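You operate a simulated robot arm through the tools that you are given. There is no shell and no other tool. Be economical: measure what you need, move in short steps, check, and stop when the job is done.

You are at the controls of a simulated two-armed robot. One attempt, no reset.

Task
Halt the screw, switch the drive off, then open the brown head.
Fine: use the Halt button; both clamp levers off; leave the knobs and the cooling valve as they are.
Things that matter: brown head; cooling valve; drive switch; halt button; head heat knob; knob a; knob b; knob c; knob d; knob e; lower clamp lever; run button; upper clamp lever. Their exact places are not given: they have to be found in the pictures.

It is judged by the outcome, as a careful person would: the job done as asked, and still so three seconds after it is handed in. It fails if anything else is knocked over, pushed out of place, dropped, spilled or broken.

Robot
Two 7-joint arms with fingered hands on one trunk, on a base that drives. Base frame: it is fixed to the floor where the robot stands at the start and does not move with it; the origin is under the middle of the robot, x ahead of it, y to its left, z up. Units: m, degrees, N and s.
The left shoulder is at the start at [0.07, 0.149, 1.235], the right one opposite. With the tool pointing down near the work surface each hand reaches from about 0.44 to 0.8 m from the robot's upright axis, wherever it stands, measured 20 degrees to its own side. Places, roughly: brown head [0.3, 0.8, 1.2]; cooling valve [0.4, 0.1, 0.9]; drive switch [0.4, 0.1, 1.1]; halt button [0.4, 0, 1.2]; head heat knob [0.3, 0.2, 1.1]; knob a [0.2, 0.9, 1.3]; knob b [0.1, 0.9, 1.2]; knob c [0.1, 0.9, 1.1]; knob d [0.2, 1, 1.1]; knob e [0.3, 1, 1.2]; lower clamp lever [0.1, 0.5, 1.1]; run button [0.4, 0.1, 1.2]; upper clamp lever [0.1, 0.5, 1.3]. Payload 3.6 kg a hand.
The TCP of each hand is the grasp point between the finger pads, 0.025 m short of the fingertips. In the tool frame z runs along the fingers and y along their closing line. Largest opening 0.088 m; the body of the gripper starts 0.029 m behind the TCP. The gripper is a hand of 4 fingers: y runs from the thumb to the fingers, the wrist lies at [-0.013, -0.097, -0.162] in the tool frame, and closing takes about 1.5 s.
Orientation is told as [roll, pitch, yaw] about the base's x, y, z axes, in that order, counted from this pose: with the fingers straight down and the wrist toward the robot, the tool's x, y and z point along [0, 1, 0], [1, 0, 0] and [0, 0, -1] of the base frame.

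Tools
- The arms move only by the tool nudge_tool. It takes "left_deltas", "right_deltas" or both (then of equal length, played together; a hand with none holds still); each is a list of rows, each an object of numbers (a shift or turn left out is 0, a gripper value left out holds the last): "dx", "dy", "dz": the shift along the base's x, y, z in m; "wx", "wy", "wz": the turn, a rotation vector about the base's x, y, z in degrees; "jaw": the finger opening in m, from 0 to 0.088. In form: [{"dx": .., "dy": .., "dz": .., "wx": .., "wy": .., "wz": .., "jaw": ..}, ...]. A call has 1 to 10 rows; each row is the pose to reach, as a shift and turn from the pose commanded when the call began. Each row takes 0.2 s and may step no farther than 0.05 m and 8.6 degrees from the row before; otherwise, or with a gripper value out of range, the whole call is refused. A pose out of reach is approached as far as the arm can. The call stops where the force on the tool passes 40 N (or 10 N more than at its start, if that is more) or the arm is blocked; 0.2 s more then pass. Each finger travels about 0.045 m/s and halts on what it meets, pressing with about 32 N; the grip force reading is that of the motor and also rises with nothing between the fingers. The clock runs only during rows and for 0.2 s after the last one: add rows that repeat a pose to give the fingers time. The reply holds the time, the measured pose of the TCP, the force on the tool along the base axes, the opening and the grip force, in the units named above and with some noise, with the torque about the TCP (base axes, N m) and any sound that the robot's microphone picked up.
- Cameras (640 x 400 px; columns grow to the right, rows downward): "scene" is now at [0.1113, 0.0684, 1.485]; the picture's right is [0.74, -0.68, 0.00], its down [-0.26, -0.28, -0.92] and it looks along [0.62, 0.68, -0.38] (base axes); focal length 214 px, centre (320, 200). "left" rides on the left gripper at [-0.064, -0.083, -0.099] in its tool frame; the picture's right is [-0.62, -0.37, 0.69], its down [0.71, -0.63, 0.30] and it looks along [0.32, 0.68, 0.65] (tool axes); focal length 265 px, centre (320, 200). "right" rides on the right gripper at [0.064, -0.083, -0.098] in its tool frame; the picture's right is [-0.62, 0.37, -0.69], its down [-0.71, -0.63, 0.30] and it looks along [-0.32, 0.68, 0.65] (tool axes); focal length 265 px, centre (320, 200).
- snapshot(camera): a new picture of that camera. It takes no simulated time.
- raise_lower(by): slides the trunk up (or, below 0, down) by that many m; the arms and the scene camera ride with it, the base frame stays. It gives what a move gives, with no picture.
- drive_base(legs): drives the robot by 1 to 6 legs, each [ahead, left, turn to the left] in m, m and degrees, along the robot's own axes; the way and the turn of a leg run together, so that a leg with both is an arc; at most 1.5 m and 180 degrees a leg. The arms and the cameras ride along, it lands a little off, and it stops where it bumps. It gives what a move gives.
- grasp_type(shape, hand): the hand has 4 fingers and takes this shape, open, in about a second: jaw (thumb against the fingers, like two jaws); tri (thumb and two fingers); tip (a fingertip pinch); poke (one finger out to press); point (the index stretched); flat (the hand flat); cup (the hand cupped); fist (a fist). The gripper value then closes the fingers along that shape, each until it touches; the sizes above hold for jaw. It gives what a move gives, with no picture.
- aim_head(pan, tilt): turns the head with the scene camera to pan (to the left, within 86 degrees either way) and tilt (down, from -29 to 69), counted from straight ahead of the robot. It gives what a move gives.
- locate(camera, pixels): for up to 12 pixels [column, row] of the newest picture of that camera ("zoom" is the newest enlarged one), the place [x, y, z] in the base frame of the surface seen there, good to about 0.002 m. It takes no simulated time.
- enlarge(camera, box): a new picture of the part [left, top, right, bottom] of that camera's present view, enlarged. It takes no simulated time.
- finish_job(): hands the job in; it is judged then, once.

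Go step by step. Measure first, check grasps and placings, and put right what went wrong. The budget is 80 turns and 58 pictures, counting those below and the enlarged ones. Unless the task says otherwise, let go and move clear before handing in, and close with one line.

The tools are called after "Call:" by a JSON object that holds its "method" and its "body". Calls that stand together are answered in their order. nudge_tool: Moves the arms, as the interface text tells. Its arguments: {"type":"object","properties":{"left_deltas":{"type":"array"},"right_deltas":{"type":"array"}},"required":[]} The other tools are called the same way: raise_lower (by) slides the trunk up or down; grasp_type (shape, hand) gives the hand a shape; drive_base (legs) drives the base; aim_head (pan, tilt) turns the head that bears the scene camera; snapshot (camera) takes a picture; locate (camera, pixels) gives the place of the surface under pixels of a picture; enlarge (camera, box) takes an enlarged picture of a part of a camera's view; finish_job () hands the job in.

At the start:

```text
time_s: 0.0
left_tool_pos: [0.2626, 0.3145, 1.4985]
left_tcp_rot: [-0.1, 0.0, -0.2]
left_wrist_force: [-0.3, -0.2, 0.5]
left_ft_torque: [-0.01, 0.0, 0.01]
left_width: 0.0877
left_gripper_force: 0.1
left_shape: jaw
right_tool_pos: [0.401, 0.0771, 1.4053]
right_tcp_rot: [-0.1, 0.0, 0.0]
right_wrist_force: [0.2, 0.7, 0.5]
right_ft_torque: [-0.01, -0.02, 0.02]
right_width: 0.0876
right_gripper_force: 0.1
right_shape: jaw
trunk travel left (down, up): [-0.725, 0.215]
robot x, y, heading: [-0.0053, -0.0015, 0.0]
head pan, tilt: [47.4, 22.5]
```

scene: 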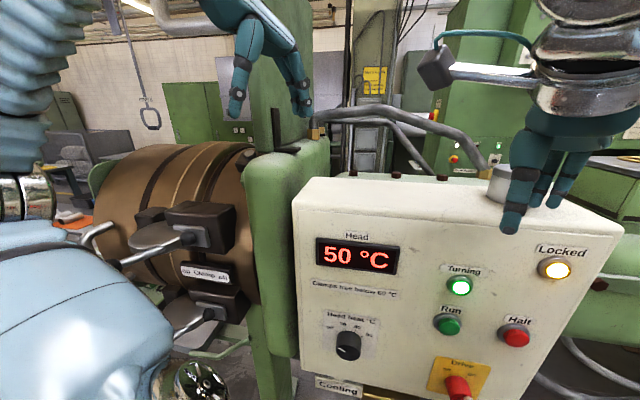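
right: 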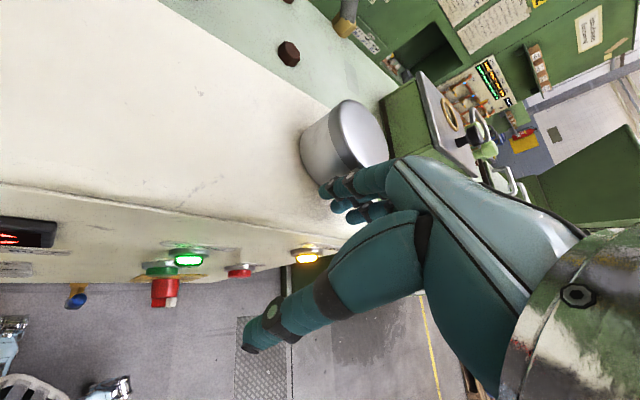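
left: 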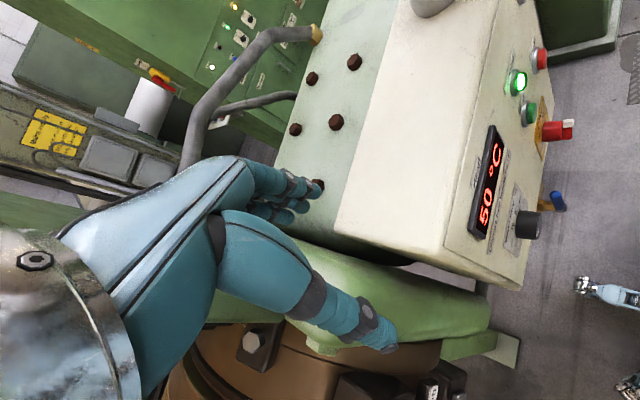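

The scene shows the panel with Halt at (515,337), Run at (447,325), the Drive switch at (458,388), and the clamp levers around (150,240) and (190,315); head temperature is 50 °C. I'll measure these first.

Call:
{"method": "locate", "body": {"camera": "scene", "pixels": [[515, 337], [530, 318], [447, 325], [458, 388], [348, 346], [557, 268], [140, 260], [188, 238], [180, 328], [208, 313], [240, 160], [330, 190]]}}

Call:
{"method": "enlarge", "body": {"camera": "scene", "box": [60, 130, 320, 400]}}

Call:
{"method": "aim_head", "body": {"pan": 20, "tilt": 45}}

Call:
{"method": "snapshot", "body": {"camera": "scene"}}

```text
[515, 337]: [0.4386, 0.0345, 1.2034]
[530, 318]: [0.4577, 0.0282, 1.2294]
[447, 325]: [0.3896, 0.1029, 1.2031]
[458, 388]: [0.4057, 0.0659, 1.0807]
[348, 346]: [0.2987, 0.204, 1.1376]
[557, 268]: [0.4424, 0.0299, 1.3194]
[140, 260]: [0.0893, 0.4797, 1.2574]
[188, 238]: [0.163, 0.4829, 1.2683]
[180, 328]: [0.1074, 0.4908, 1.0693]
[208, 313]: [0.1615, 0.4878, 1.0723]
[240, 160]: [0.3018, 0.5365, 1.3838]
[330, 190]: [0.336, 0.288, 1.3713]
```

```text
1.48 times, centred on (190, 265) of scene
```

zoom: 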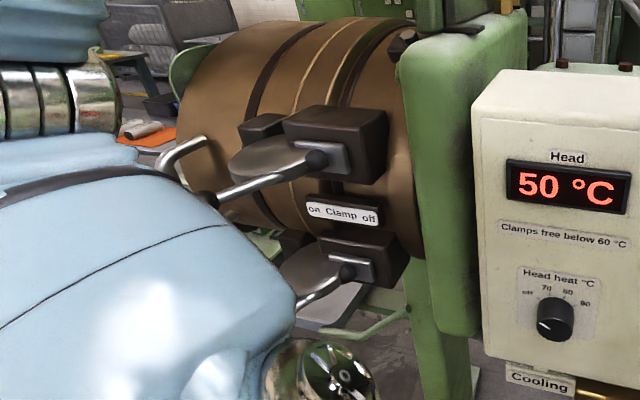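

```text
time_s: 0.9
left_tool_pos: [0.2635, 0.3136, 1.5002]
left_tcp_rot: [-0.1, 0.2, -0.2]
left_wrist_force: [-0.1, -0.1, 0.4]
left_ft_torque: [0.01, 0.0, 0.0]
left_width: 0.0876
left_gripper_force: 0.0
left_shape: jaw
right_tool_pos: [0.4008, 0.0776, 1.4047]
right_tcp_rot: [-0.1, 0.0, 0.1]
right_wrist_force: [0.2, 0.2, 0.4]
right_ft_torque: [-0.01, -0.01, 0.0]
right_width: 0.0876
right_gripper_force: 0.1
right_shape: jaw
trunk travel left (down, up): [-0.725, 0.215]
robot x, y, heading: [0.001, 0.0009, -0.1]
head pan, tilt: [20.0, 45.0]
```

```text
53 pictures are left
```

scene: 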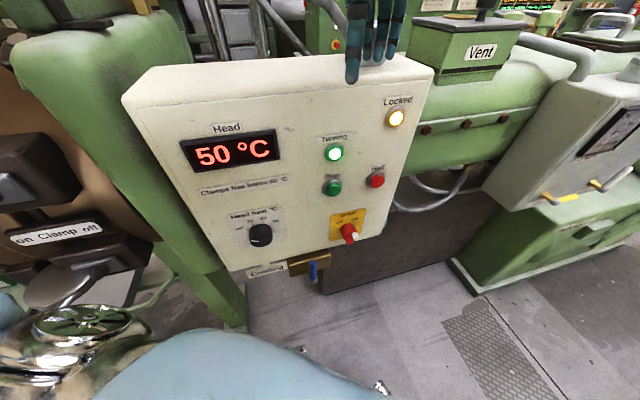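

The panel faces about (-0.76,-0.65) and the robot stands too close; I'll lift the right hand, back away along the panel normal, and turn to face it.

Call:
{"method": "nudge_tool", "body": {"right_deltas": [{"dz": 0.04}, {"dz": 0.07}]}}

Call:
{"method": "drive_base", "body": {"legs": [[-0.2, -0.17, 0], [0, 0, 40]]}}

Call:
{"method": "aim_head", "body": {"pan": 0, "tilt": 25}}

Call:
{"method": "snapshot", "body": {"camera": "scene"}}

```text
time_s: 1.5
left_tool_pos: [0.261, 0.3148, 1.5001]
left_tcp_rot: [-0.2, 0.1, 0.0]
left_wrist_force: [0.1, 0.1, 0.7]
left_ft_torque: [0.01, 0.02, 0.0]
left_width: 0.0877
left_gripper_force: 0.0
left_shape: jaw
right_tool_pos: [0.4005, 0.0762, 1.4761]
right_tcp_rot: [0.0, 0.0, -0.1]
right_wrist_force: [-0.6, 0.2, 0.6]
right_ft_torque: [0.01, 0.0, 0.0]
right_width: 0.0874
right_gripper_force: 0.1
right_shape: jaw
trunk travel left (down, up): [-0.725, 0.215]
robot x, y, heading: [0.0002, 0.0006, -0.0]
head pan, tilt: [20.0, 45.0]
```

```text
time_s: 9.3
left_tool_pos: [-0.2002, 0.2446, 1.4992]
left_tcp_rot: [-0.1, 0.1, 39.6]
left_wrist_force: [0.2, -0.2, 0.3]
left_ft_torque: [0.03, -0.03, -0.01]
left_width: 0.088
left_gripper_force: 0.1
left_shape: jaw
right_tool_pos: [0.0585, 0.1486, 1.4753]
right_tcp_rot: [0.1, 0.0, 39.5]
right_wrist_force: [0.3, 0.3, 0.1]
right_ft_torque: [0.01, -0.01, 0.0]
right_width: 0.0874
right_gripper_force: 0.0
right_shape: jaw
trunk travel left (down, up): [-0.725, 0.215]
robot x, y, heading: [-0.2028, -0.1635, 39.9]
head pan, tilt: [20.0, 45.0]
```

```text
time_s: 10.1
left_tool_pos: [-0.1999, 0.2429, 1.5005]
left_tcp_rot: [0.0, 0.0, 39.5]
left_wrist_force: [-0.9, -0.5, -0.2]
left_ft_torque: [0.0, -0.03, 0.01]
left_width: 0.0876
left_gripper_force: 0.1
left_shape: jaw
right_tool_pos: [0.0593, 0.1473, 1.4758]
right_tcp_rot: [0.2, 0.0, 39.5]
right_wrist_force: [0.3, -0.7, 0.3]
right_ft_torque: [0.03, 0.0, -0.03]
right_width: 0.0875
right_gripper_force: 0.0
right_shape: jaw
trunk travel left (down, up): [-0.725, 0.215]
robot x, y, heading: [-0.2044, -0.1672, 39.7]
head pan, tilt: [0.0, 25.0]
```

```text
52 pictures are left
```

scene: 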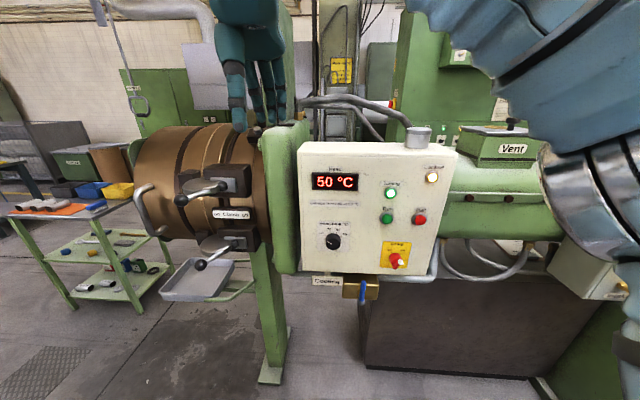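

The robot now faces panel and head squarely. I'll zoom on both for precise places.

Call:
{"method": "enlarge", "body": {"camera": "scene", "box": [290, 130, 470, 310]}}

Call:
{"method": "locate", "body": {"camera": "scene", "pixels": [[420, 219], [411, 227], [388, 217], [397, 258], [391, 266], [385, 250], [332, 241], [362, 290], [406, 207], [430, 230]]}}

Call:
{"method": "enlarge", "body": {"camera": "scene", "box": [120, 110, 310, 310]}}

```text
2.22 times, centred on (380, 220) of scene
```

zoom: 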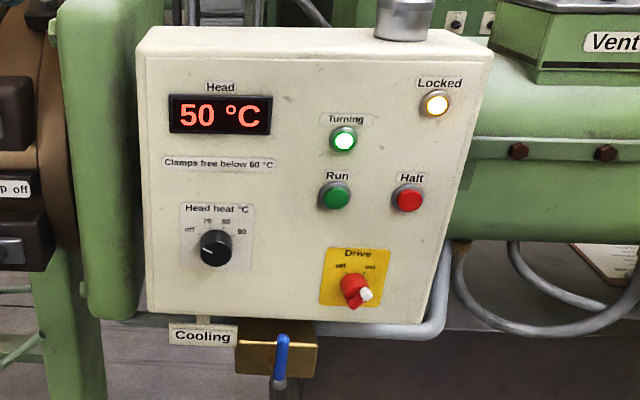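

```text
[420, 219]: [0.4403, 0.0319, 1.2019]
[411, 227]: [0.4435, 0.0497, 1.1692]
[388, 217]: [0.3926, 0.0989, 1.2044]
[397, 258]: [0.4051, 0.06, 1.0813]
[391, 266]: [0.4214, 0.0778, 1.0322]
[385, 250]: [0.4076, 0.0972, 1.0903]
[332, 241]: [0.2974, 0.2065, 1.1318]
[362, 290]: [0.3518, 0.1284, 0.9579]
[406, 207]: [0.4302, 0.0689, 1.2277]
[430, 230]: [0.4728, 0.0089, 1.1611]
```

```text
2.00 times, centred on (215, 210) of scene
```

zoom: 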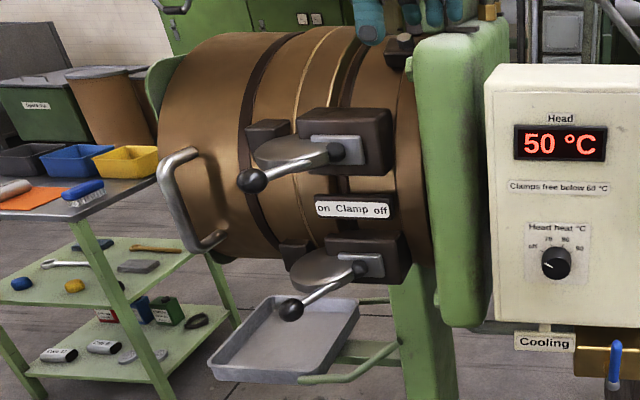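

Drive's pointer is at (365,295) toward "on"; lever balls at (252,180) and (290,310) in the head zoom. Measuring the lever geometry and the pull handle.

Call:
{"method": "locate", "body": {"camera": "zoom", "pixels": [[252, 180], [335, 152], [295, 168], [318, 142], [290, 310], [360, 269], [325, 290], [350, 208], [185, 160], [172, 200], [205, 240], [395, 50]]}}

Call:
{"method": "enlarge", "body": {"camera": "scene", "box": [170, 150, 250, 200]}}

Call:
{"method": "grasp_type", "body": {"hand": "right", "shape": "poke"}}

```text
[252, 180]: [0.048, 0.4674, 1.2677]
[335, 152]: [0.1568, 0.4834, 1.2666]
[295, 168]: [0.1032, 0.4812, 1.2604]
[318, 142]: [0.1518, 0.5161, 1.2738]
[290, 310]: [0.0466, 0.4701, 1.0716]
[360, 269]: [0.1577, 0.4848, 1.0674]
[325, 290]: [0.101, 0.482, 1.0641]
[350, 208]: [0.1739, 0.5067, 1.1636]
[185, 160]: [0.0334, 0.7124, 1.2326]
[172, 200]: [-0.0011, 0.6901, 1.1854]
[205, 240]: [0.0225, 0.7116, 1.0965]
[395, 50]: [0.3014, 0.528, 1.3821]
```

```text
8.00 times, centred on (210, 175) of scene
```

zoom: 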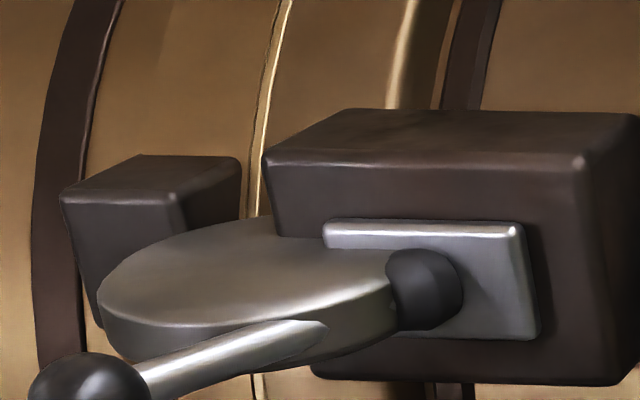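

```text
time_s: 11.0
left_tool_pos: [-0.2005, 0.2452, 1.4994]
left_tcp_rot: [-0.2, 0.1, 39.5]
left_wrist_force: [0.3, -0.1, 0.6]
left_ft_torque: [0.0, 0.02, -0.01]
left_width: 0.0875
left_gripper_force: 0.0
left_shape: jaw
right_tool_pos: [0.058, 0.1493, 1.474]
right_tcp_rot: [-0.1, -0.1, 39.6]
right_wrist_force: [0.4, -0.3, -0.6]
right_ft_torque: [0.01, 0.01, -0.02]
right_width: 0.0
right_gripper_force: 0.1
right_shape: poke
trunk travel left (down, up): [-0.725, 0.215]
robot x, y, heading: [-0.2029, -0.1634, 39.7]
head pan, tilt: [0.0, 25.0]
```

The levers pivot on vertical axes with balls sticking out; first the Halt button. I'll check the panel plane and bring the right poke hand to a horizontal pose in front of the panel.

Call:
{"method": "locate", "body": {"camera": "scene", "pixels": [[305, 155], [450, 158], [305, 265], [425, 268], [350, 215], [408, 180], [440, 200]]}}

Call:
{"method": "nudge_tool", "body": {"right_deltas": [{"dx": 0.024, "dy": -0.023, "dz": -0.022, "wx": 5.4, "wy": -6.5}, {"dx": 0.048, "dy": -0.046, "dz": -0.044, "wx": 10.8, "wy": -13}, {"dx": 0.072, "dy": -0.069, "dz": -0.066, "wx": 16.2, "wy": -19.5}, {"dx": 0.096, "dy": -0.092, "dz": -0.088, "wx": 21.6, "wy": -26}, {"dx": 0.12, "dy": -0.115, "dz": -0.11, "wx": 27, "wy": -32.5}, {"dx": 0.144, "dy": -0.138, "dz": -0.132, "wx": 32.4, "wy": -39}, {"dx": 0.168, "dy": -0.161, "dz": -0.154, "wx": 37.8, "wy": -45.5}, {"dx": 0.192, "dy": -0.184, "dz": -0.176, "wx": 43.2, "wy": -52}, {"dx": 0.216, "dy": -0.207, "dz": -0.198, "wx": 48.6, "wy": -58.5}, {"dx": 0.24, "dy": -0.23, "dz": -0.22, "wx": 54, "wy": -65}]}}

Call:
{"method": "snapshot", "body": {"camera": "scene"}}

Call:
{"method": "snapshot", "body": {"camera": "right"}}

```text
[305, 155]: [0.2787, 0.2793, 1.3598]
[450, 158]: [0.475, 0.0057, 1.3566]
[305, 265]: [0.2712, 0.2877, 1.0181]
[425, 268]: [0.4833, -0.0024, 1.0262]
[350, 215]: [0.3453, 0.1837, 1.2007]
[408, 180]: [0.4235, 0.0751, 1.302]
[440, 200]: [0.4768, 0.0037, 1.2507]
```

```text
time_s: 13.4
left_tool_pos: [-0.2006, 0.2445, 1.5007]
left_tcp_rot: [-0.1, 0.1, 39.5]
left_wrist_force: [-0.2, 0.6, -0.5]
left_ft_torque: [0.02, 0.0, -0.05]
left_width: 0.0876
left_gripper_force: 0.0
left_shape: jaw
right_tool_pos: [0.3147, -0.0636, 1.3508]
right_tcp_rot: [-64.7, -62.0, 107.5]
right_wrist_force: [0.7, -0.3, -0.3]
right_ft_torque: [-0.03, -0.02, -0.01]
right_width: 0.0001
right_gripper_force: 0.1
right_shape: poke
right hand out of reach, approached as far as the arm can: row 6, 7, 8, 9, 10
trunk travel left (down, up): [-0.725, 0.215]
robot x, y, heading: [-0.201, -0.1679, 39.9]
head pan, tilt: [0.0, 25.0]
stopped in row 10 (right hand): the arm was blocked; the commanded pose is now the measured one
```

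```text
48 pictures are left
```

scene: 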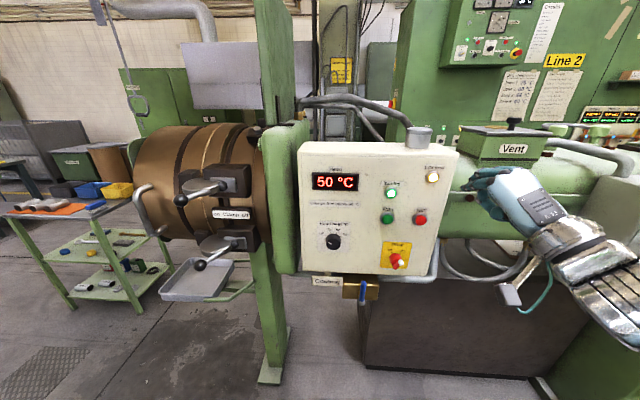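

```text
47 pictures are left
```

right: 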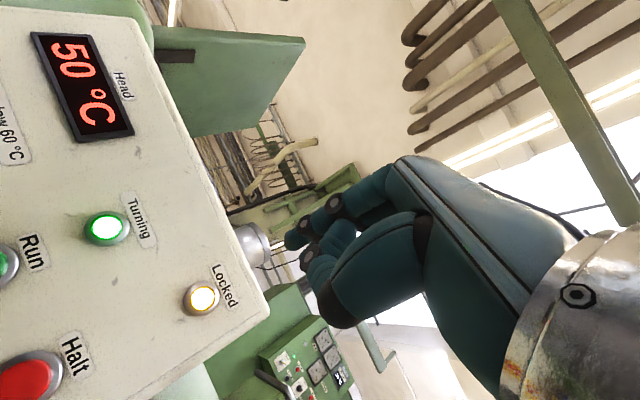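

The hand is nearly horizontal (pointing about (0.75,0.63,-0.2)), though stopped at a joint limit at z 1.35. I'll locate the poke fingertip in the right view (near (290,240) and (325,315)).

Call:
{"method": "locate", "body": {"camera": "right", "pixels": [[291, 240], [306, 262], [322, 310], [300, 228], [335, 205], [350, 290], [25, 378], [200, 298]]}}

Call:
{"method": "enlarge", "body": {"camera": "scene", "box": [440, 140, 600, 280]}}

Call:
{"method": "enlarge", "body": {"camera": "right", "box": [240, 140, 480, 340]}}

```text
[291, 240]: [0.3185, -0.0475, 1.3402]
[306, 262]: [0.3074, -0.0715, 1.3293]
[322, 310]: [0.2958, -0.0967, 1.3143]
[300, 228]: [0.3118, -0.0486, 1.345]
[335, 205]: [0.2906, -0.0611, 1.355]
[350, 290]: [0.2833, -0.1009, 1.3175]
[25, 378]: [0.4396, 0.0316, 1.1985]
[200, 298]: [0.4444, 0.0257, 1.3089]
```

```text
2.86 times, centred on (520, 210) of scene
```

zoom: 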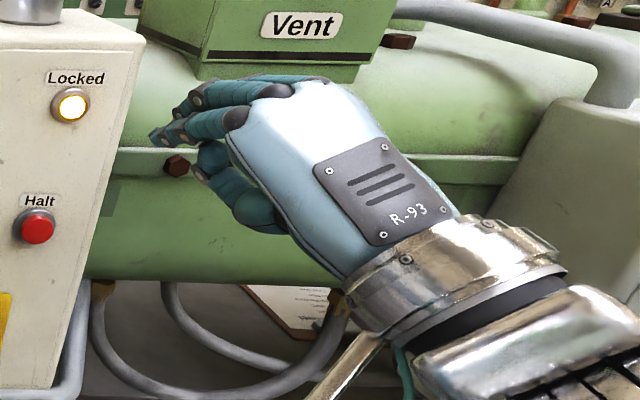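

```text
2.00 times, centred on (360, 240) of right
```

zoom: 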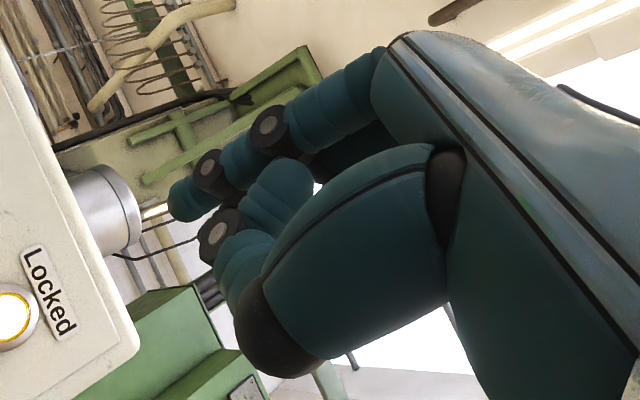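

The index tip is at about (0.319,-0.047,1.340), close to the TCP. I'll lower the hand to button height while tilting it a bit downward to relieve the joint limit.

Call:
{"method": "nudge_tool", "body": {"right_deltas": [{"dz": -0.025, "wx": -4, "wy": 4}, {"dz": -0.05, "wx": -8, "wy": 8}, {"dz": -0.075, "wx": -12, "wy": 12}, {"dz": -0.1, "wx": -16, "wy": 16}, {"dz": -0.125, "wx": -16, "wy": 16}]}}

Call:
{"method": "snapshot", "body": {"camera": "right"}}

```text
time_s: 14.6
left_tool_pos: [-0.1994, 0.2435, 1.5005]
left_tcp_rot: [0.0, 0.0, 39.6]
left_wrist_force: [-0.7, -0.8, -0.9]
left_ft_torque: [0.05, -0.03, 0.02]
left_width: 0.0878
left_gripper_force: 0.1
left_shape: jaw
right_tool_pos: [0.3278, -0.062, 1.2266]
right_tcp_rot: [-34.6, -47.0, 82.7]
right_wrist_force: [-0.1, 0.3, -0.1]
right_ft_torque: [-0.04, -0.02, 0.02]
right_width: 0.0
right_gripper_force: 0.1
right_shape: poke
right hand out of reach, approached as far as the arm can: row 1, 2, 3, 4, 5
trunk travel left (down, up): [-0.725, 0.215]
robot x, y, heading: [-0.2021, -0.1646, 39.8]
head pan, tilt: [0.0, 25.0]
```

```text
44 pictures are left
```

right: 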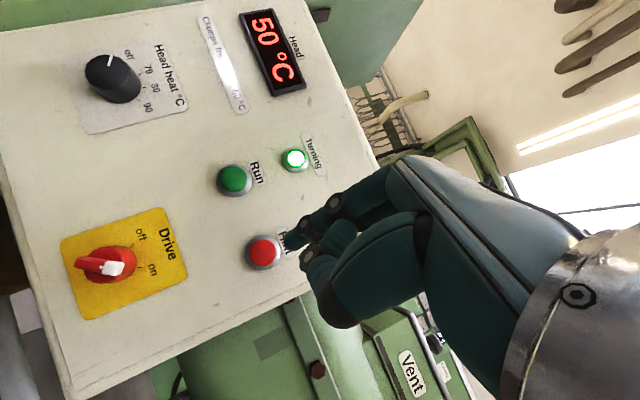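

The hand is at height; tip near pixel (288,241). Locate the tip and button again.

Call:
{"method": "locate", "body": {"camera": "right", "pixels": [[289, 241], [294, 238], [262, 251], [233, 180], [290, 248]]}}

```text
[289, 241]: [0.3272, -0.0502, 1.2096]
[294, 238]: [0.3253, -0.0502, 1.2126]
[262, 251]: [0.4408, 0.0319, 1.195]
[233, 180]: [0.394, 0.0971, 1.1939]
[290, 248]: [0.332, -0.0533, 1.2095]
```

Tip ≈ (0.331,-0.050,1.208), button ≈ (0.440,0.032,1.200); the line between is almost along the panel normal. Approach to ~3 cm short.

Call:
{"method": "nudge_tool", "body": {"right_deltas": [{"dx": 0.028, "dy": 0.021, "dz": -0.002}, {"dx": 0.056, "dy": 0.042, "dz": -0.004}, {"dx": 0.084, "dy": 0.063, "dz": -0.006}]}}

Call:
{"method": "enlarge", "body": {"camera": "right", "box": [160, 120, 400, 330]}}

```text
time_s: 15.4
left_tool_pos: [-0.2027, 0.2455, 1.4995]
left_tcp_rot: [-0.1, 0.0, 39.5]
left_wrist_force: [-1.1, -0.2, 0.0]
left_ft_torque: [0.01, -0.06, 0.0]
left_width: 0.0873
left_gripper_force: 0.1
left_shape: jaw
right_tool_pos: [0.3963, -0.0182, 1.2335]
right_tcp_rot: [-38.7, -44.5, 85.4]
right_wrist_force: [-0.1, 0.5, -3.1]
right_ft_torque: [0.16, -0.14, -0.05]
right_width: 0.0002
right_gripper_force: 0.0
right_shape: poke
right hand out of reach, approached as far as the arm can: row 2, 3
trunk travel left (down, up): [-0.725, 0.215]
robot x, y, heading: [-0.2053, -0.1629, 39.7]
head pan, tilt: [0.0, 25.0]
```

```text
1.90 times, centred on (280, 225) of right
```

zoom: 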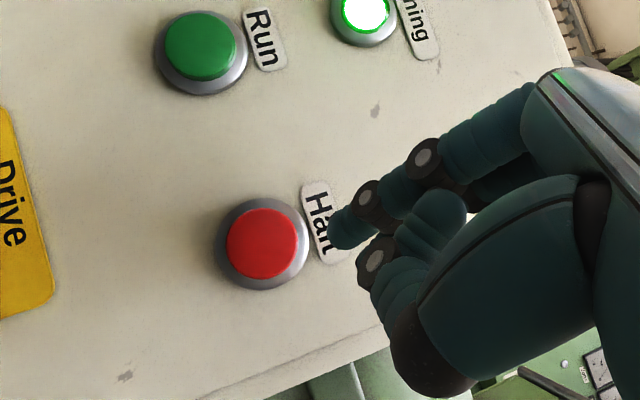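

The tip is now close to the panel near the "Halt" label, with z drifted up to 1.2335. Locating the tip.

Call:
{"method": "locate", "body": {"camera": "zoom", "pixels": [[335, 235], [345, 215], [268, 244], [268, 205], [365, 268]]}}

```text
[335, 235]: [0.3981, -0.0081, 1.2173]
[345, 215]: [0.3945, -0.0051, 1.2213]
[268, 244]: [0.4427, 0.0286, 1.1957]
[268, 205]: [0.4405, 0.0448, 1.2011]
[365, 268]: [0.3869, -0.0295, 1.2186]
```

Tip is ≈(0.398,-0.006,1.217), 5.5 cm short and 1.8 cm high. Tilting a little more down to gain reach and correcting height.

Call:
{"method": "nudge_tool", "body": {"right_deltas": [{"dz": -0.012, "wx": -4, "wy": 4}, {"dx": 0.008, "dy": 0.007, "dz": -0.02, "wx": -8, "wy": 8}, {"dx": 0.018, "dy": 0.016, "dz": -0.02, "wx": -8, "wy": 8}]}}

Call:
{"method": "enlarge", "body": {"camera": "right", "box": [160, 120, 400, 330]}}

```text
time_s: 16.2
left_tool_pos: [-0.2028, 0.2427, 1.5006]
left_tcp_rot: [-0.1, -0.1, 39.5]
left_wrist_force: [0.7, 0.4, 0.2]
left_ft_torque: [0.03, 0.0, -0.01]
left_width: 0.0876
left_gripper_force: 0.1
left_shape: jaw
right_tool_pos: [0.4249, 0.0163, 1.1991]
right_tcp_rot: [-26.1, -37.9, 76.8]
right_wrist_force: [-0.1, -1.1, -0.4]
right_ft_torque: [-0.01, 0.02, 0.02]
right_width: 0.0
right_gripper_force: 0.1
right_shape: poke
trunk travel left (down, up): [-0.725, 0.215]
robot x, y, heading: [-0.2013, -0.1656, 39.7]
head pan, tilt: [0.0, 25.0]
heard: click
```

```text
1.90 times, centred on (280, 225) of right
```

zoom: 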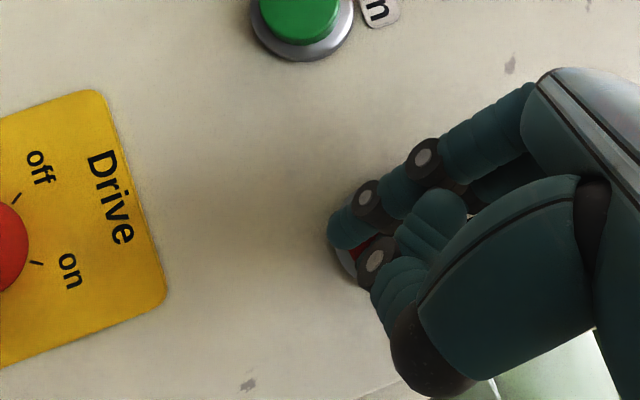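

A click was heard with the tip on the Halt button. Backing off and checking the lamps.

Call:
{"method": "nudge_tool", "body": {"right_deltas": [{"dx": -0.03, "dy": -0.022}, {"dx": -0.065, "dy": -0.047}]}}

Call:
{"method": "snapshot", "body": {"camera": "right"}}

Call:
{"method": "enlarge", "body": {"camera": "scene", "box": [290, 130, 470, 310]}}

```text
time_s: 16.8
left_tool_pos: [-0.2055, 0.24, 1.5008]
left_tcp_rot: [0.0, -0.2, 39.7]
left_wrist_force: [-0.3, -0.7, 0.1]
left_ft_torque: [0.05, -0.03, -0.01]
left_width: 0.0878
left_gripper_force: 0.2
left_shape: jaw
right_tool_pos: [0.3606, -0.0333, 1.2034]
right_tcp_rot: [-26.2, -38.0, 76.9]
right_wrist_force: [0.3, -0.3, 0.4]
right_ft_torque: [0.01, 0.0, -0.01]
right_width: 0.0003
right_gripper_force: 0.1
right_shape: poke
trunk travel left (down, up): [-0.725, 0.215]
robot x, y, heading: [-0.2008, -0.1678, 39.7]
head pan, tilt: [0.0, 25.0]
```

```text
41 pictures are left
```

right: 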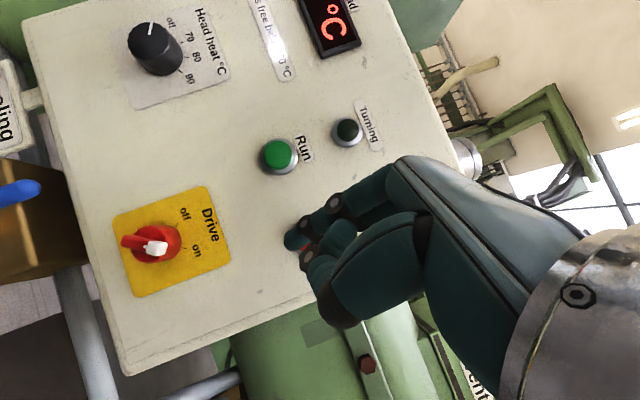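

```text
2.22 times, centred on (380, 220) of scene
```

zoom: 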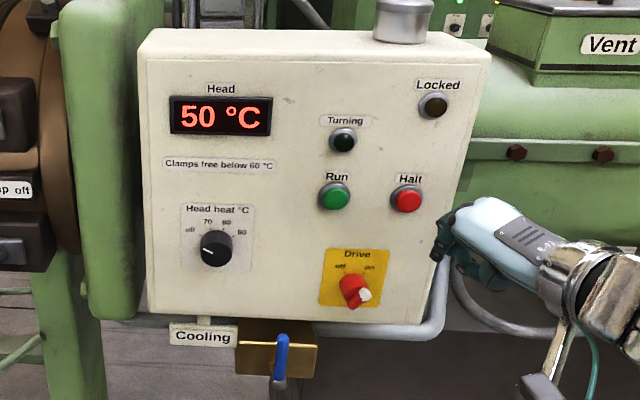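

Turning and Locked lamps are both off now. Next, the Drive switch: zoom for its bar geometry.

Call:
{"method": "enlarge", "body": {"camera": "right", "box": [100, 170, 260, 310]}}

Call:
{"method": "locate", "body": {"camera": "right", "pixels": [[158, 248], [148, 246], [127, 241], [152, 228], [180, 245], [197, 250], [186, 214], [155, 258]]}}

Call:
{"method": "enlarge", "body": {"camera": "scene", "box": [370, 230, 430, 285]}}

```text
2.86 times, centred on (180, 240) of right
```

zoom: 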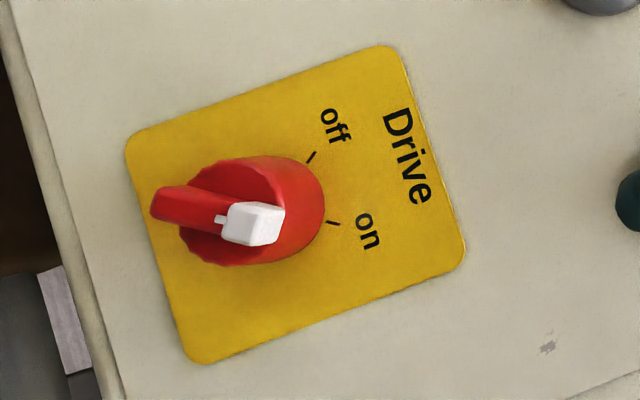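

```text
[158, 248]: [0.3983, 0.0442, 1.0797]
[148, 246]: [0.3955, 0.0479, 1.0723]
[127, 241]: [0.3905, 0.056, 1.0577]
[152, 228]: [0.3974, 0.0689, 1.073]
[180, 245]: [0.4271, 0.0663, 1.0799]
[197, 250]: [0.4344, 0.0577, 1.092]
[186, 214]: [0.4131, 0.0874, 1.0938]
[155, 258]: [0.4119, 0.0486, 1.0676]
```

```text
7.27 times, centred on (400, 258) of scene
```

zoom: 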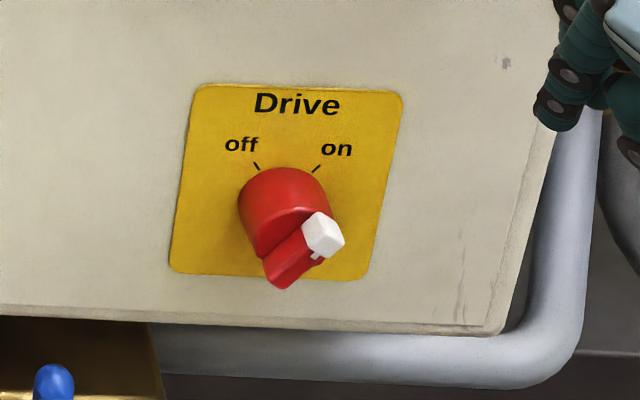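

The grip bar's white end points to "on" (center ≈ u 0.189, z 1.069, standing 4 cm off the face); it must turn ~70° counter-clockwise. I'll lower the finger to the right of the bar and later push its end leftward.

Call:
{"method": "nudge_tool", "body": {"right_deltas": [{"dx": -0.0015, "dy": 0.002, "dz": -0.038}, {"dx": -0.003, "dy": 0.004, "dz": -0.076}, {"dx": -0.0044, "dy": 0.0061, "dz": -0.113}]}}

Call:
{"method": "snapshot", "body": {"camera": "right"}}

Call:
{"method": "enlarge", "body": {"camera": "scene", "box": [360, 210, 480, 310]}}

```text
time_s: 17.6
left_tool_pos: [-0.2016, 0.2444, 1.5001]
left_tcp_rot: [0.0, -0.1, 39.5]
left_wrist_force: [0.0, 0.6, 0.7]
left_ft_torque: [-0.04, 0.0, 0.0]
left_width: 0.0875
left_gripper_force: 0.0
left_shape: jaw
right_tool_pos: [0.3485, -0.0051, 1.1385]
right_tcp_rot: [-30.3, -35.1, 83.7]
right_wrist_force: [-0.7, -0.6, -0.3]
right_ft_torque: [-0.05, 0.04, -0.02]
right_width: 0.0001
right_gripper_force: 0.1
right_shape: poke
right hand out of reach, approached as far as the arm can: row 2, 3
trunk travel left (down, up): [-0.725, 0.215]
robot x, y, heading: [-0.2028, -0.1645, 39.6]
head pan, tilt: [0.0, 25.0]
```

```text
37 pictures are left
```

right: 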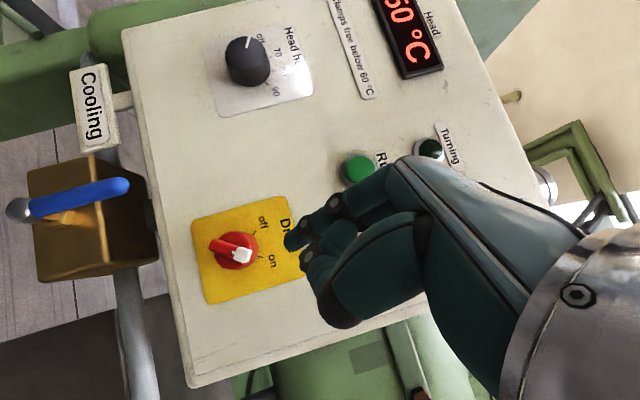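

```text
4.00 times, centred on (420, 260) of scene
```

zoom: 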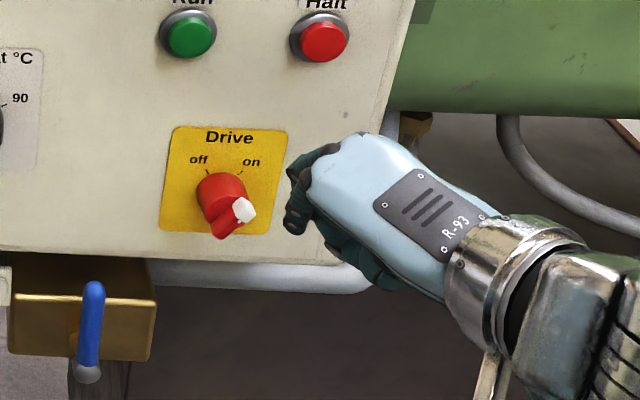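

The arm hits a limit at z 1.138, so I'll use the trunk to lower the hand another 4.7 cm, then shift it right of the bar.

Call:
{"method": "raise_lower", "body": {"by": -0.047}}

Call:
{"method": "nudge_tool", "body": {"right_deltas": [{"dx": 0.0125, "dy": -0.0175}, {"dx": 0.0185, "dy": -0.013}]}}

Call:
{"method": "snapshot", "body": {"camera": "right"}}

```text
time_s: 18.5
left_tool_pos: [-0.2011, 0.245, 1.4531]
left_tcp_rot: [-0.1, 0.1, 39.4]
left_wrist_force: [-0.4, -0.5, 0.7]
left_ft_torque: [0.01, -0.04, 0.01]
left_width: 0.0877
left_gripper_force: 0.1
left_shape: jaw
right_tool_pos: [0.3483, -0.0051, 1.0908]
right_tcp_rot: [-30.3, -35.0, 83.6]
right_wrist_force: [0.5, -0.4, 0.3]
right_ft_torque: [0.03, -0.02, -0.02]
right_width: 0.0
right_gripper_force: 0.1
right_shape: poke
trunk travel left (down, up): [-0.678, 0.262]
robot x, y, heading: [-0.2038, -0.165, 39.7]
head pan, tilt: [0.0, 25.0]
```

```text
time_s: 19.1
left_tool_pos: [-0.1995, 0.2445, 1.4523]
left_tcp_rot: [-0.1, 0.2, 39.5]
left_wrist_force: [0.0, 0.0, -1.1]
left_ft_torque: [0.01, 0.0, 0.02]
left_width: 0.0875
left_gripper_force: 0.1
left_shape: jaw
right_tool_pos: [0.3664, -0.0162, 1.0914]
right_tcp_rot: [-30.3, -35.0, 83.6]
right_wrist_force: [0.7, -0.2, -0.4]
right_ft_torque: [0.03, 0.01, -0.02]
right_width: 0.0
right_gripper_force: 0.1
right_shape: poke
trunk travel left (down, up): [-0.678, 0.262]
robot x, y, heading: [-0.2027, -0.1662, 39.6]
head pan, tilt: [0.0, 25.0]
```

```text
35 pictures are left
```

right: 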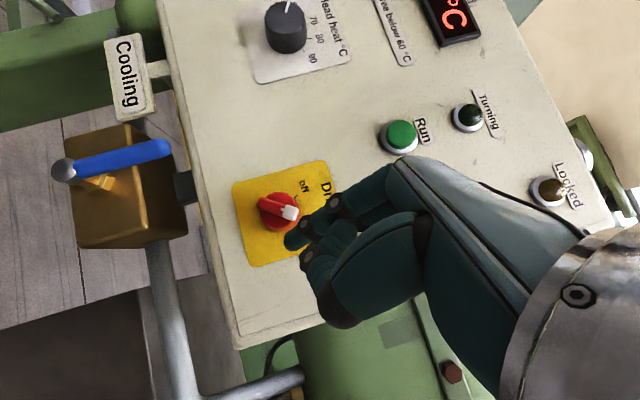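

Finger centre ≈ (0.368,-0.003,1.072), right of the bar, ~5 cm short in depth. Advancing along the normal.

Call:
{"method": "nudge_tool", "body": {"right_deltas": [{"dx": 0.015, "dy": 0.0105}, {"dx": 0.03, "dy": 0.021}, {"dx": 0.044, "dy": 0.03}]}}

Call:
{"method": "enlarge", "body": {"camera": "right", "box": [200, 140, 380, 320]}}

Call:
{"method": "enlarge", "body": {"camera": "scene", "box": [360, 190, 480, 290]}}

```text
time_s: 19.9
left_tool_pos: [-0.2014, 0.2433, 1.4537]
left_tcp_rot: [-0.1, 0.0, 39.5]
left_wrist_force: [0.0, 0.0, -0.4]
left_ft_torque: [-0.01, 0.01, 0.0]
left_width: 0.0876
left_gripper_force: 0.0
left_shape: jaw
right_tool_pos: [0.4095, 0.0129, 1.0933]
right_tcp_rot: [-30.3, -35.0, 83.6]
right_wrist_force: [0.4, -1.1, -0.3]
right_ft_torque: [0.0, 0.01, -0.01]
right_width: 0.0002
right_gripper_force: 0.1
right_shape: poke
trunk travel left (down, up): [-0.678, 0.262]
robot x, y, heading: [-0.2041, -0.1661, 39.6]
head pan, tilt: [0.0, 25.0]
```

```text
2.22 times, centred on (290, 230) of right
```

zoom: 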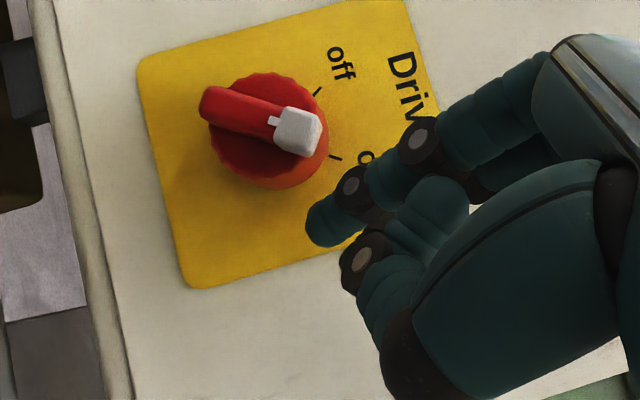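

```text
4.00 times, centred on (420, 240) of scene
```

zoom: 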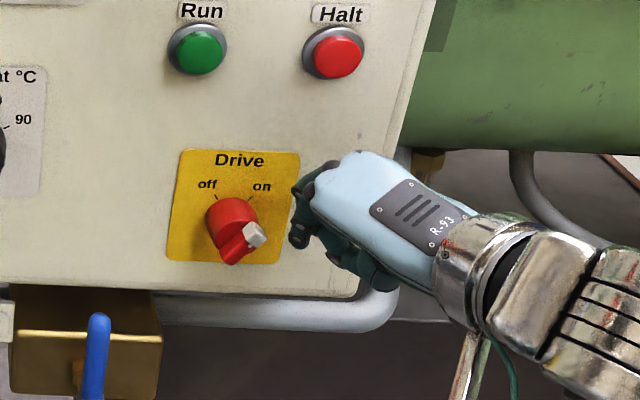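

The finger is beside the bar's white end. Now sweep it left along an arc around the knob centre to push the end toward "off".

Call:
{"method": "nudge_tool", "body": {"right_deltas": [{"dx": -0.0067, "dy": 0.0093, "dz": -0.002}, {"dx": -0.0099, "dy": 0.0138, "dz": 0.005}, {"dx": -0.0128, "dy": 0.0179, "dz": 0.009}, {"dx": -0.0149, "dy": 0.0207, "dz": 0.011}, {"dx": -0.0169, "dy": 0.0236, "dz": 0.012}]}}

Call:
{"method": "enlarge", "body": {"camera": "right", "box": [200, 140, 380, 320]}}

```text
time_s: 21.1
left_tool_pos: [-0.2003, 0.2437, 1.4531]
left_tcp_rot: [-0.2, 0.0, 39.6]
left_wrist_force: [0.3, 0.5, 0.4]
left_ft_torque: [-0.04, 0.01, 0.0]
left_width: 0.0877
left_gripper_force: 0.0
left_shape: jaw
right_tool_pos: [0.393, 0.0362, 1.1038]
right_tcp_rot: [-30.3, -35.0, 83.7]
right_wrist_force: [-0.1, -0.7, 0.2]
right_ft_torque: [0.01, 0.02, 0.0]
right_width: 0.0001
right_gripper_force: 0.0
right_shape: poke
trunk travel left (down, up): [-0.678, 0.262]
robot x, y, heading: [-0.2035, -0.1682, 39.6]
head pan, tilt: [0.0, 25.0]
```

```text
2.22 times, centred on (290, 230) of right
```

zoom: 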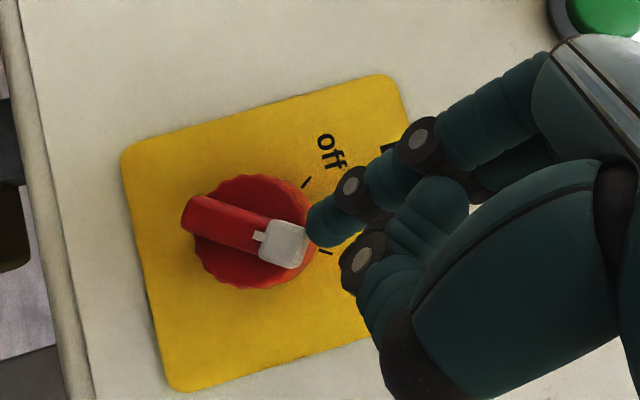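

The bar hasn't moved; the finger is at (325,225), slightly above/past its end at (285,245). Measuring relative positions.

Call:
{"method": "locate", "body": {"camera": "zoom", "pixels": [[318, 232], [330, 212], [340, 235], [282, 243], [295, 255], [195, 215], [235, 222], [250, 275], [272, 200]]}}

```text
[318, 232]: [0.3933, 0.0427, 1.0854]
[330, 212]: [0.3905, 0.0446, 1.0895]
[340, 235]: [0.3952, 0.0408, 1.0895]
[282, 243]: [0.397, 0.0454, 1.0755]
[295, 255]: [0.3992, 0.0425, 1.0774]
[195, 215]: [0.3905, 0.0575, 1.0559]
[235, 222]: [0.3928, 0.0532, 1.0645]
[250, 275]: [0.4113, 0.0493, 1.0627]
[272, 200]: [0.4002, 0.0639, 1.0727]
```

The finger skimmed over the front (too shallow and too high). I'll return to the right, go lower and 9 mm deeper, and sweep again.

Call:
{"method": "nudge_tool", "body": {"right_deltas": [{"dx": 0.0167, "dy": -0.0233}, {"dx": 0.0167, "dy": -0.0233, "dz": -0.015}, {"dx": 0.024, "dy": -0.018, "dz": -0.015}, {"dx": 0.024, "dy": -0.018, "dz": -0.015}]}}

Call:
{"method": "enlarge", "body": {"camera": "right", "box": [200, 140, 380, 320]}}

```text
time_s: 22.1
left_tool_pos: [-0.202, 0.2437, 1.454]
left_tcp_rot: [-0.1, 0.0, 39.5]
left_wrist_force: [-0.4, -0.4, -0.1]
left_ft_torque: [0.03, 0.01, -0.01]
left_width: 0.0875
left_gripper_force: 0.0
left_shape: jaw
right_tool_pos: [0.4199, 0.0164, 1.0882]
right_tcp_rot: [-30.4, -35.1, 83.6]
right_wrist_force: [-0.7, -0.9, -0.1]
right_ft_torque: [-0.01, -0.03, -0.03]
right_width: 0.0
right_gripper_force: 0.0
right_shape: poke
trunk travel left (down, up): [-0.678, 0.262]
robot x, y, heading: [-0.2033, -0.1664, 40.0]
head pan, tilt: [0.0, 25.0]
```

```text
2.22 times, centred on (290, 230) of right
```

zoom: 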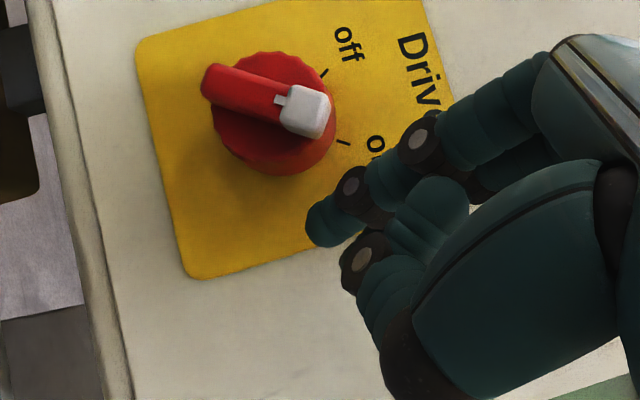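

Now deeper (n≈0.360) and level with the bar. Sweeping left again.

Call:
{"method": "nudge_tool", "body": {"right_deltas": [{"dx": -0.0094, "dy": 0.0081}, {"dx": -0.0129, "dy": 0.0129, "dz": 0.001}, {"dx": -0.0152, "dy": 0.0162, "dz": 0.006}, {"dx": -0.0181, "dy": 0.0203, "dz": 0.011}, {"dx": -0.0205, "dy": 0.0235, "dz": 0.012}, {"dx": -0.0222, "dy": 0.0259, "dz": 0.012}]}}

Call:
{"method": "enlarge", "body": {"camera": "right", "box": [200, 140, 380, 320]}}

```text
time_s: 23.5
left_tool_pos: [-0.2002, 0.2432, 1.4527]
left_tcp_rot: [-0.1, 0.0, 39.6]
left_wrist_force: [0.1, -0.6, -0.2]
left_ft_torque: [-0.03, -0.03, -0.02]
left_width: 0.0878
left_gripper_force: 0.1
left_shape: jaw
right_tool_pos: [0.3957, 0.0423, 1.0997]
right_tcp_rot: [-30.4, -35.1, 83.7]
right_wrist_force: [0.9, -1.6, 0.9]
right_ft_torque: [-0.02, -0.01, -0.06]
right_width: 0.0003
right_gripper_force: 0.1
right_shape: poke
trunk travel left (down, up): [-0.678, 0.262]
robot x, y, heading: [-0.2041, -0.1646, 39.9]
head pan, tilt: [0.0, 25.0]
```

```text
2.22 times, centred on (290, 230) of right
```

zoom: 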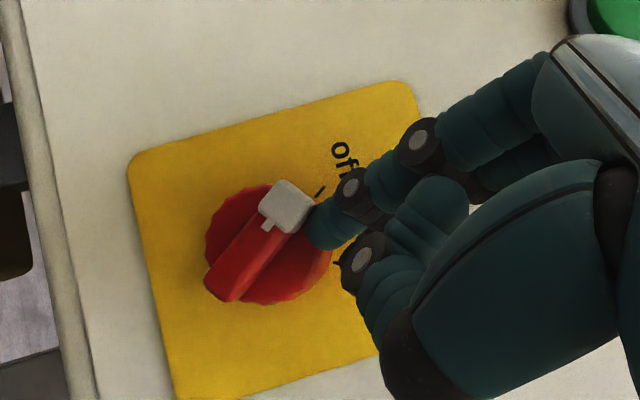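

The bar has turned toward "off". Backing the finger off to check how well it lines up.

Call:
{"method": "nudge_tool", "body": {"right_deltas": [{"dx": -0.025, "dy": -0.03}, {"dx": -0.05, "dy": -0.06}]}}

Call:
{"method": "enlarge", "body": {"camera": "scene", "box": [370, 200, 430, 260]}}

```text
time_s: 24.1
left_tool_pos: [-0.204, 0.2416, 1.4532]
left_tcp_rot: [-0.2, 0.0, 39.7]
left_wrist_force: [-0.5, 0.1, -0.7]
left_ft_torque: [0.0, 0.02, 0.05]
left_width: 0.0878
left_gripper_force: 0.1
left_shape: jaw
right_tool_pos: [0.343, -0.0197, 1.1012]
right_tcp_rot: [-30.5, -35.1, 83.8]
right_wrist_force: [0.1, -0.5, 0.6]
right_ft_torque: [0.01, -0.02, 0.0]
right_width: 0.0002
right_gripper_force: 0.2
right_shape: poke
trunk travel left (down, up): [-0.678, 0.262]
robot x, y, heading: [-0.1999, -0.1635, 39.7]
head pan, tilt: [0.0, 25.0]
```

```text
6.67 times, centred on (400, 230) of scene
```

zoom: 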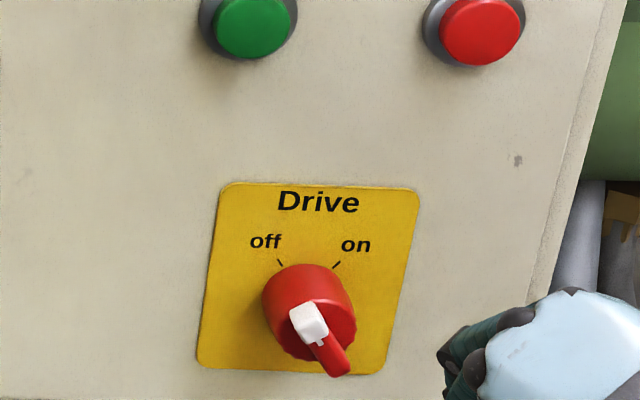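

The bar points left now, roughly 30°; let me measure its actual angle.

Call:
{"method": "locate", "body": {"camera": "zoom", "pixels": [[311, 320], [338, 366], [328, 348], [280, 262], [336, 265]]}}

Call:
{"method": "enlarge", "body": {"camera": "right", "box": [200, 130, 330, 280]}}

```text
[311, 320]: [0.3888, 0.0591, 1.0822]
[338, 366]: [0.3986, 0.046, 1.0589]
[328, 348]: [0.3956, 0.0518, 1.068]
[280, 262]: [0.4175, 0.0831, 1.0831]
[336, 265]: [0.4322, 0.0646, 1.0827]
```

```text
2.67 times, centred on (265, 205) of right
```

zoom: 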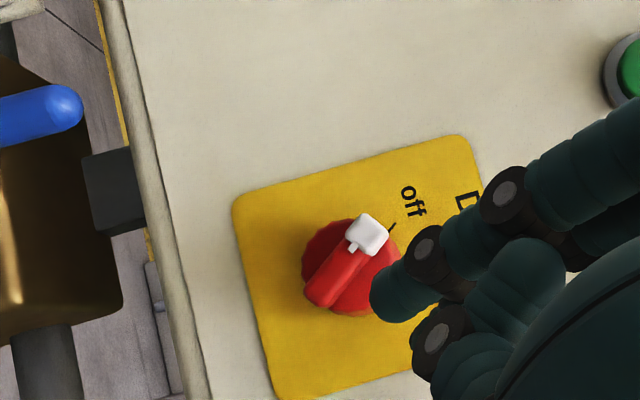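

White end at u 0.179, z 1.082 against the "off" tick at 36°: the bar sits at 35°, so the drive is off. Now I'll withdraw the right hand, set the left hand to poke and bring it to the left of the upper lever (ball ≈ (0.048,0.467,1.268)), staying high.

Call:
{"method": "grasp_type", "body": {"hand": "left", "shape": "poke"}}

Call:
{"method": "nudge_tool", "body": {"left_deltas": [{"dx": 0.031, "dy": 0.034}, {"dx": 0.062, "dy": 0.068}, {"dx": 0.093, "dy": 0.102}, {"dx": 0.124, "dy": 0.136}, {"dx": 0.155, "dy": 0.17}, {"dx": 0.186, "dy": 0.204}, {"dx": 0.217, "dy": 0.238}, {"dx": 0.249, "dy": 0.275}], "right_deltas": [{"dx": -0.02, "dy": -0.015}, {"dx": -0.04, "dy": -0.03}, {"dx": -0.06, "dy": -0.045}, {"dx": -0.08, "dy": -0.06}, {"dx": -0.1, "dy": -0.075}, {"dx": -0.1, "dy": -0.075}, {"dx": -0.1, "dy": -0.075}, {"dx": -0.1, "dy": -0.075}]}}

Call:
{"method": "snapshot", "body": {"camera": "scene"}}

Call:
{"method": "snapshot", "body": {"camera": "left"}}

```text
time_s: 25.0
left_tool_pos: [-0.1991, 0.2451, 1.4534]
left_tcp_rot: [-0.1, 0.1, 39.5]
left_wrist_force: [-0.3, 0.6, 0.6]
left_ft_torque: [0.03, -0.01, 0.01]
left_width: 0.0001
left_gripper_force: 0.0
left_shape: poke
right_tool_pos: [0.3464, -0.0177, 1.0997]
right_tcp_rot: [-30.2, -34.9, 83.7]
right_wrist_force: [0.1, 0.2, 0.3]
right_ft_torque: [-0.01, -0.03, -0.03]
right_width: 0.0
right_gripper_force: 0.0
right_shape: poke
trunk travel left (down, up): [-0.678, 0.262]
robot x, y, heading: [-0.2034, -0.168, 39.7]
head pan, tilt: [0.0, 25.0]
```

```text
time_s: 26.8
left_tool_pos: [0.0159, 0.4648, 1.4289]
left_tcp_rot: [0.2, 0.1, 39.5]
left_wrist_force: [-0.2, 0.3, 0.7]
left_ft_torque: [-0.04, 0.03, 0.01]
left_width: 0.0
left_gripper_force: 0.0
left_shape: poke
left hand out of reach, approached as far as the arm can: row 7, 8
right_tool_pos: [0.3132, -0.0697, 1.0957]
right_tcp_rot: [-30.3, -35.1, 83.6]
right_wrist_force: [0.1, -0.1, 0.1]
right_ft_torque: [-0.02, -0.01, -0.01]
right_width: 0.0001
right_gripper_force: 0.1
right_shape: poke
right hand out of reach, approached as far as the arm can: row 3, 4, 5, 6, 7, 8
trunk travel left (down, up): [-0.678, 0.262]
robot x, y, heading: [-0.2015, -0.1665, 39.7]
head pan, tilt: [0.0, 25.0]
```

```text
27 pictures are left
```

scene: 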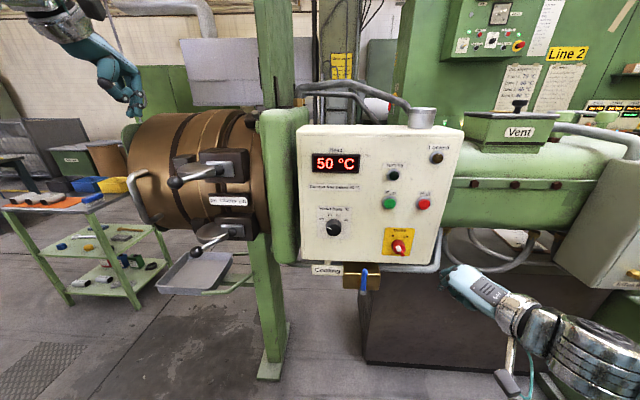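

```text
26 pictures are left
```

left: 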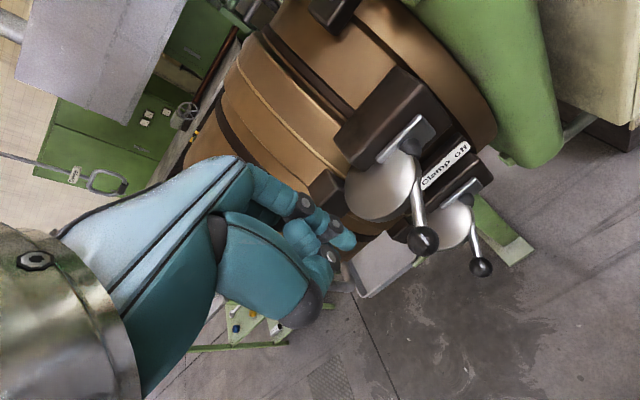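

From the left camera, the upper lever's ball is at (422,240), its hub in the bracket at (408,135). I'll shift left and descend beside it.

Call:
{"method": "nudge_tool", "body": {"left_deltas": [{"dx": -0.0204, "dy": 0.0285, "dz": -0.03}, {"dx": -0.0204, "dy": 0.0285, "dz": -0.07}, {"dx": -0.0204, "dy": 0.0285, "dz": -0.1}]}}

Call:
{"method": "snapshot", "body": {"camera": "left"}}

```text
time_s: 27.6
left_tool_pos: [-0.0028, 0.4917, 1.3269]
left_tcp_rot: [0.0, 0.1, 39.6]
left_wrist_force: [0.5, 0.1, -0.2]
left_ft_torque: [0.0, 0.02, 0.02]
left_width: 0.0
left_gripper_force: 0.1
left_shape: poke
right_tool_pos: [0.3157, -0.0705, 1.0934]
right_tcp_rot: [-30.2, -34.9, 83.5]
right_wrist_force: [0.1, 0.1, -0.8]
right_ft_torque: [-0.01, -0.01, 0.01]
right_width: 0.0
right_gripper_force: 0.2
right_shape: poke
trunk travel left (down, up): [-0.678, 0.262]
robot x, y, heading: [-0.204, -0.1627, 39.8]
head pan, tilt: [0.0, 25.0]
```

```text
25 pictures are left
```

left: 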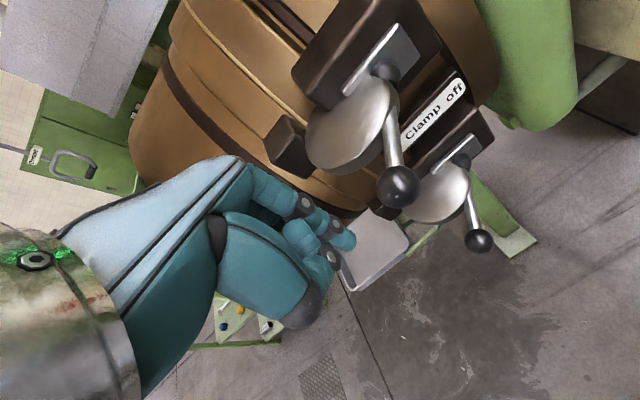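

Measure ball, rod and disc from this view before moving alongside.

Call:
{"method": "locate", "body": {"camera": "left", "pixels": [[398, 186], [393, 140], [385, 70], [345, 135], [315, 150], [345, 170], [350, 240], [330, 275], [478, 240], [470, 200], [440, 215]]}}

```text
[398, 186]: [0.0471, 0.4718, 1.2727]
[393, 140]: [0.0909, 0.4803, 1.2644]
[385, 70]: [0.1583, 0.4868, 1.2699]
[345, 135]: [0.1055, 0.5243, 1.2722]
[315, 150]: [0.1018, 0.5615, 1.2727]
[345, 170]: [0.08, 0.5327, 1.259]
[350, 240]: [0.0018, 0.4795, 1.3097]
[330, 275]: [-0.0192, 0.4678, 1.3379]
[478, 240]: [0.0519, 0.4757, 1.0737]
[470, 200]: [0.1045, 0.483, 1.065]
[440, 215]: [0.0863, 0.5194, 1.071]
```

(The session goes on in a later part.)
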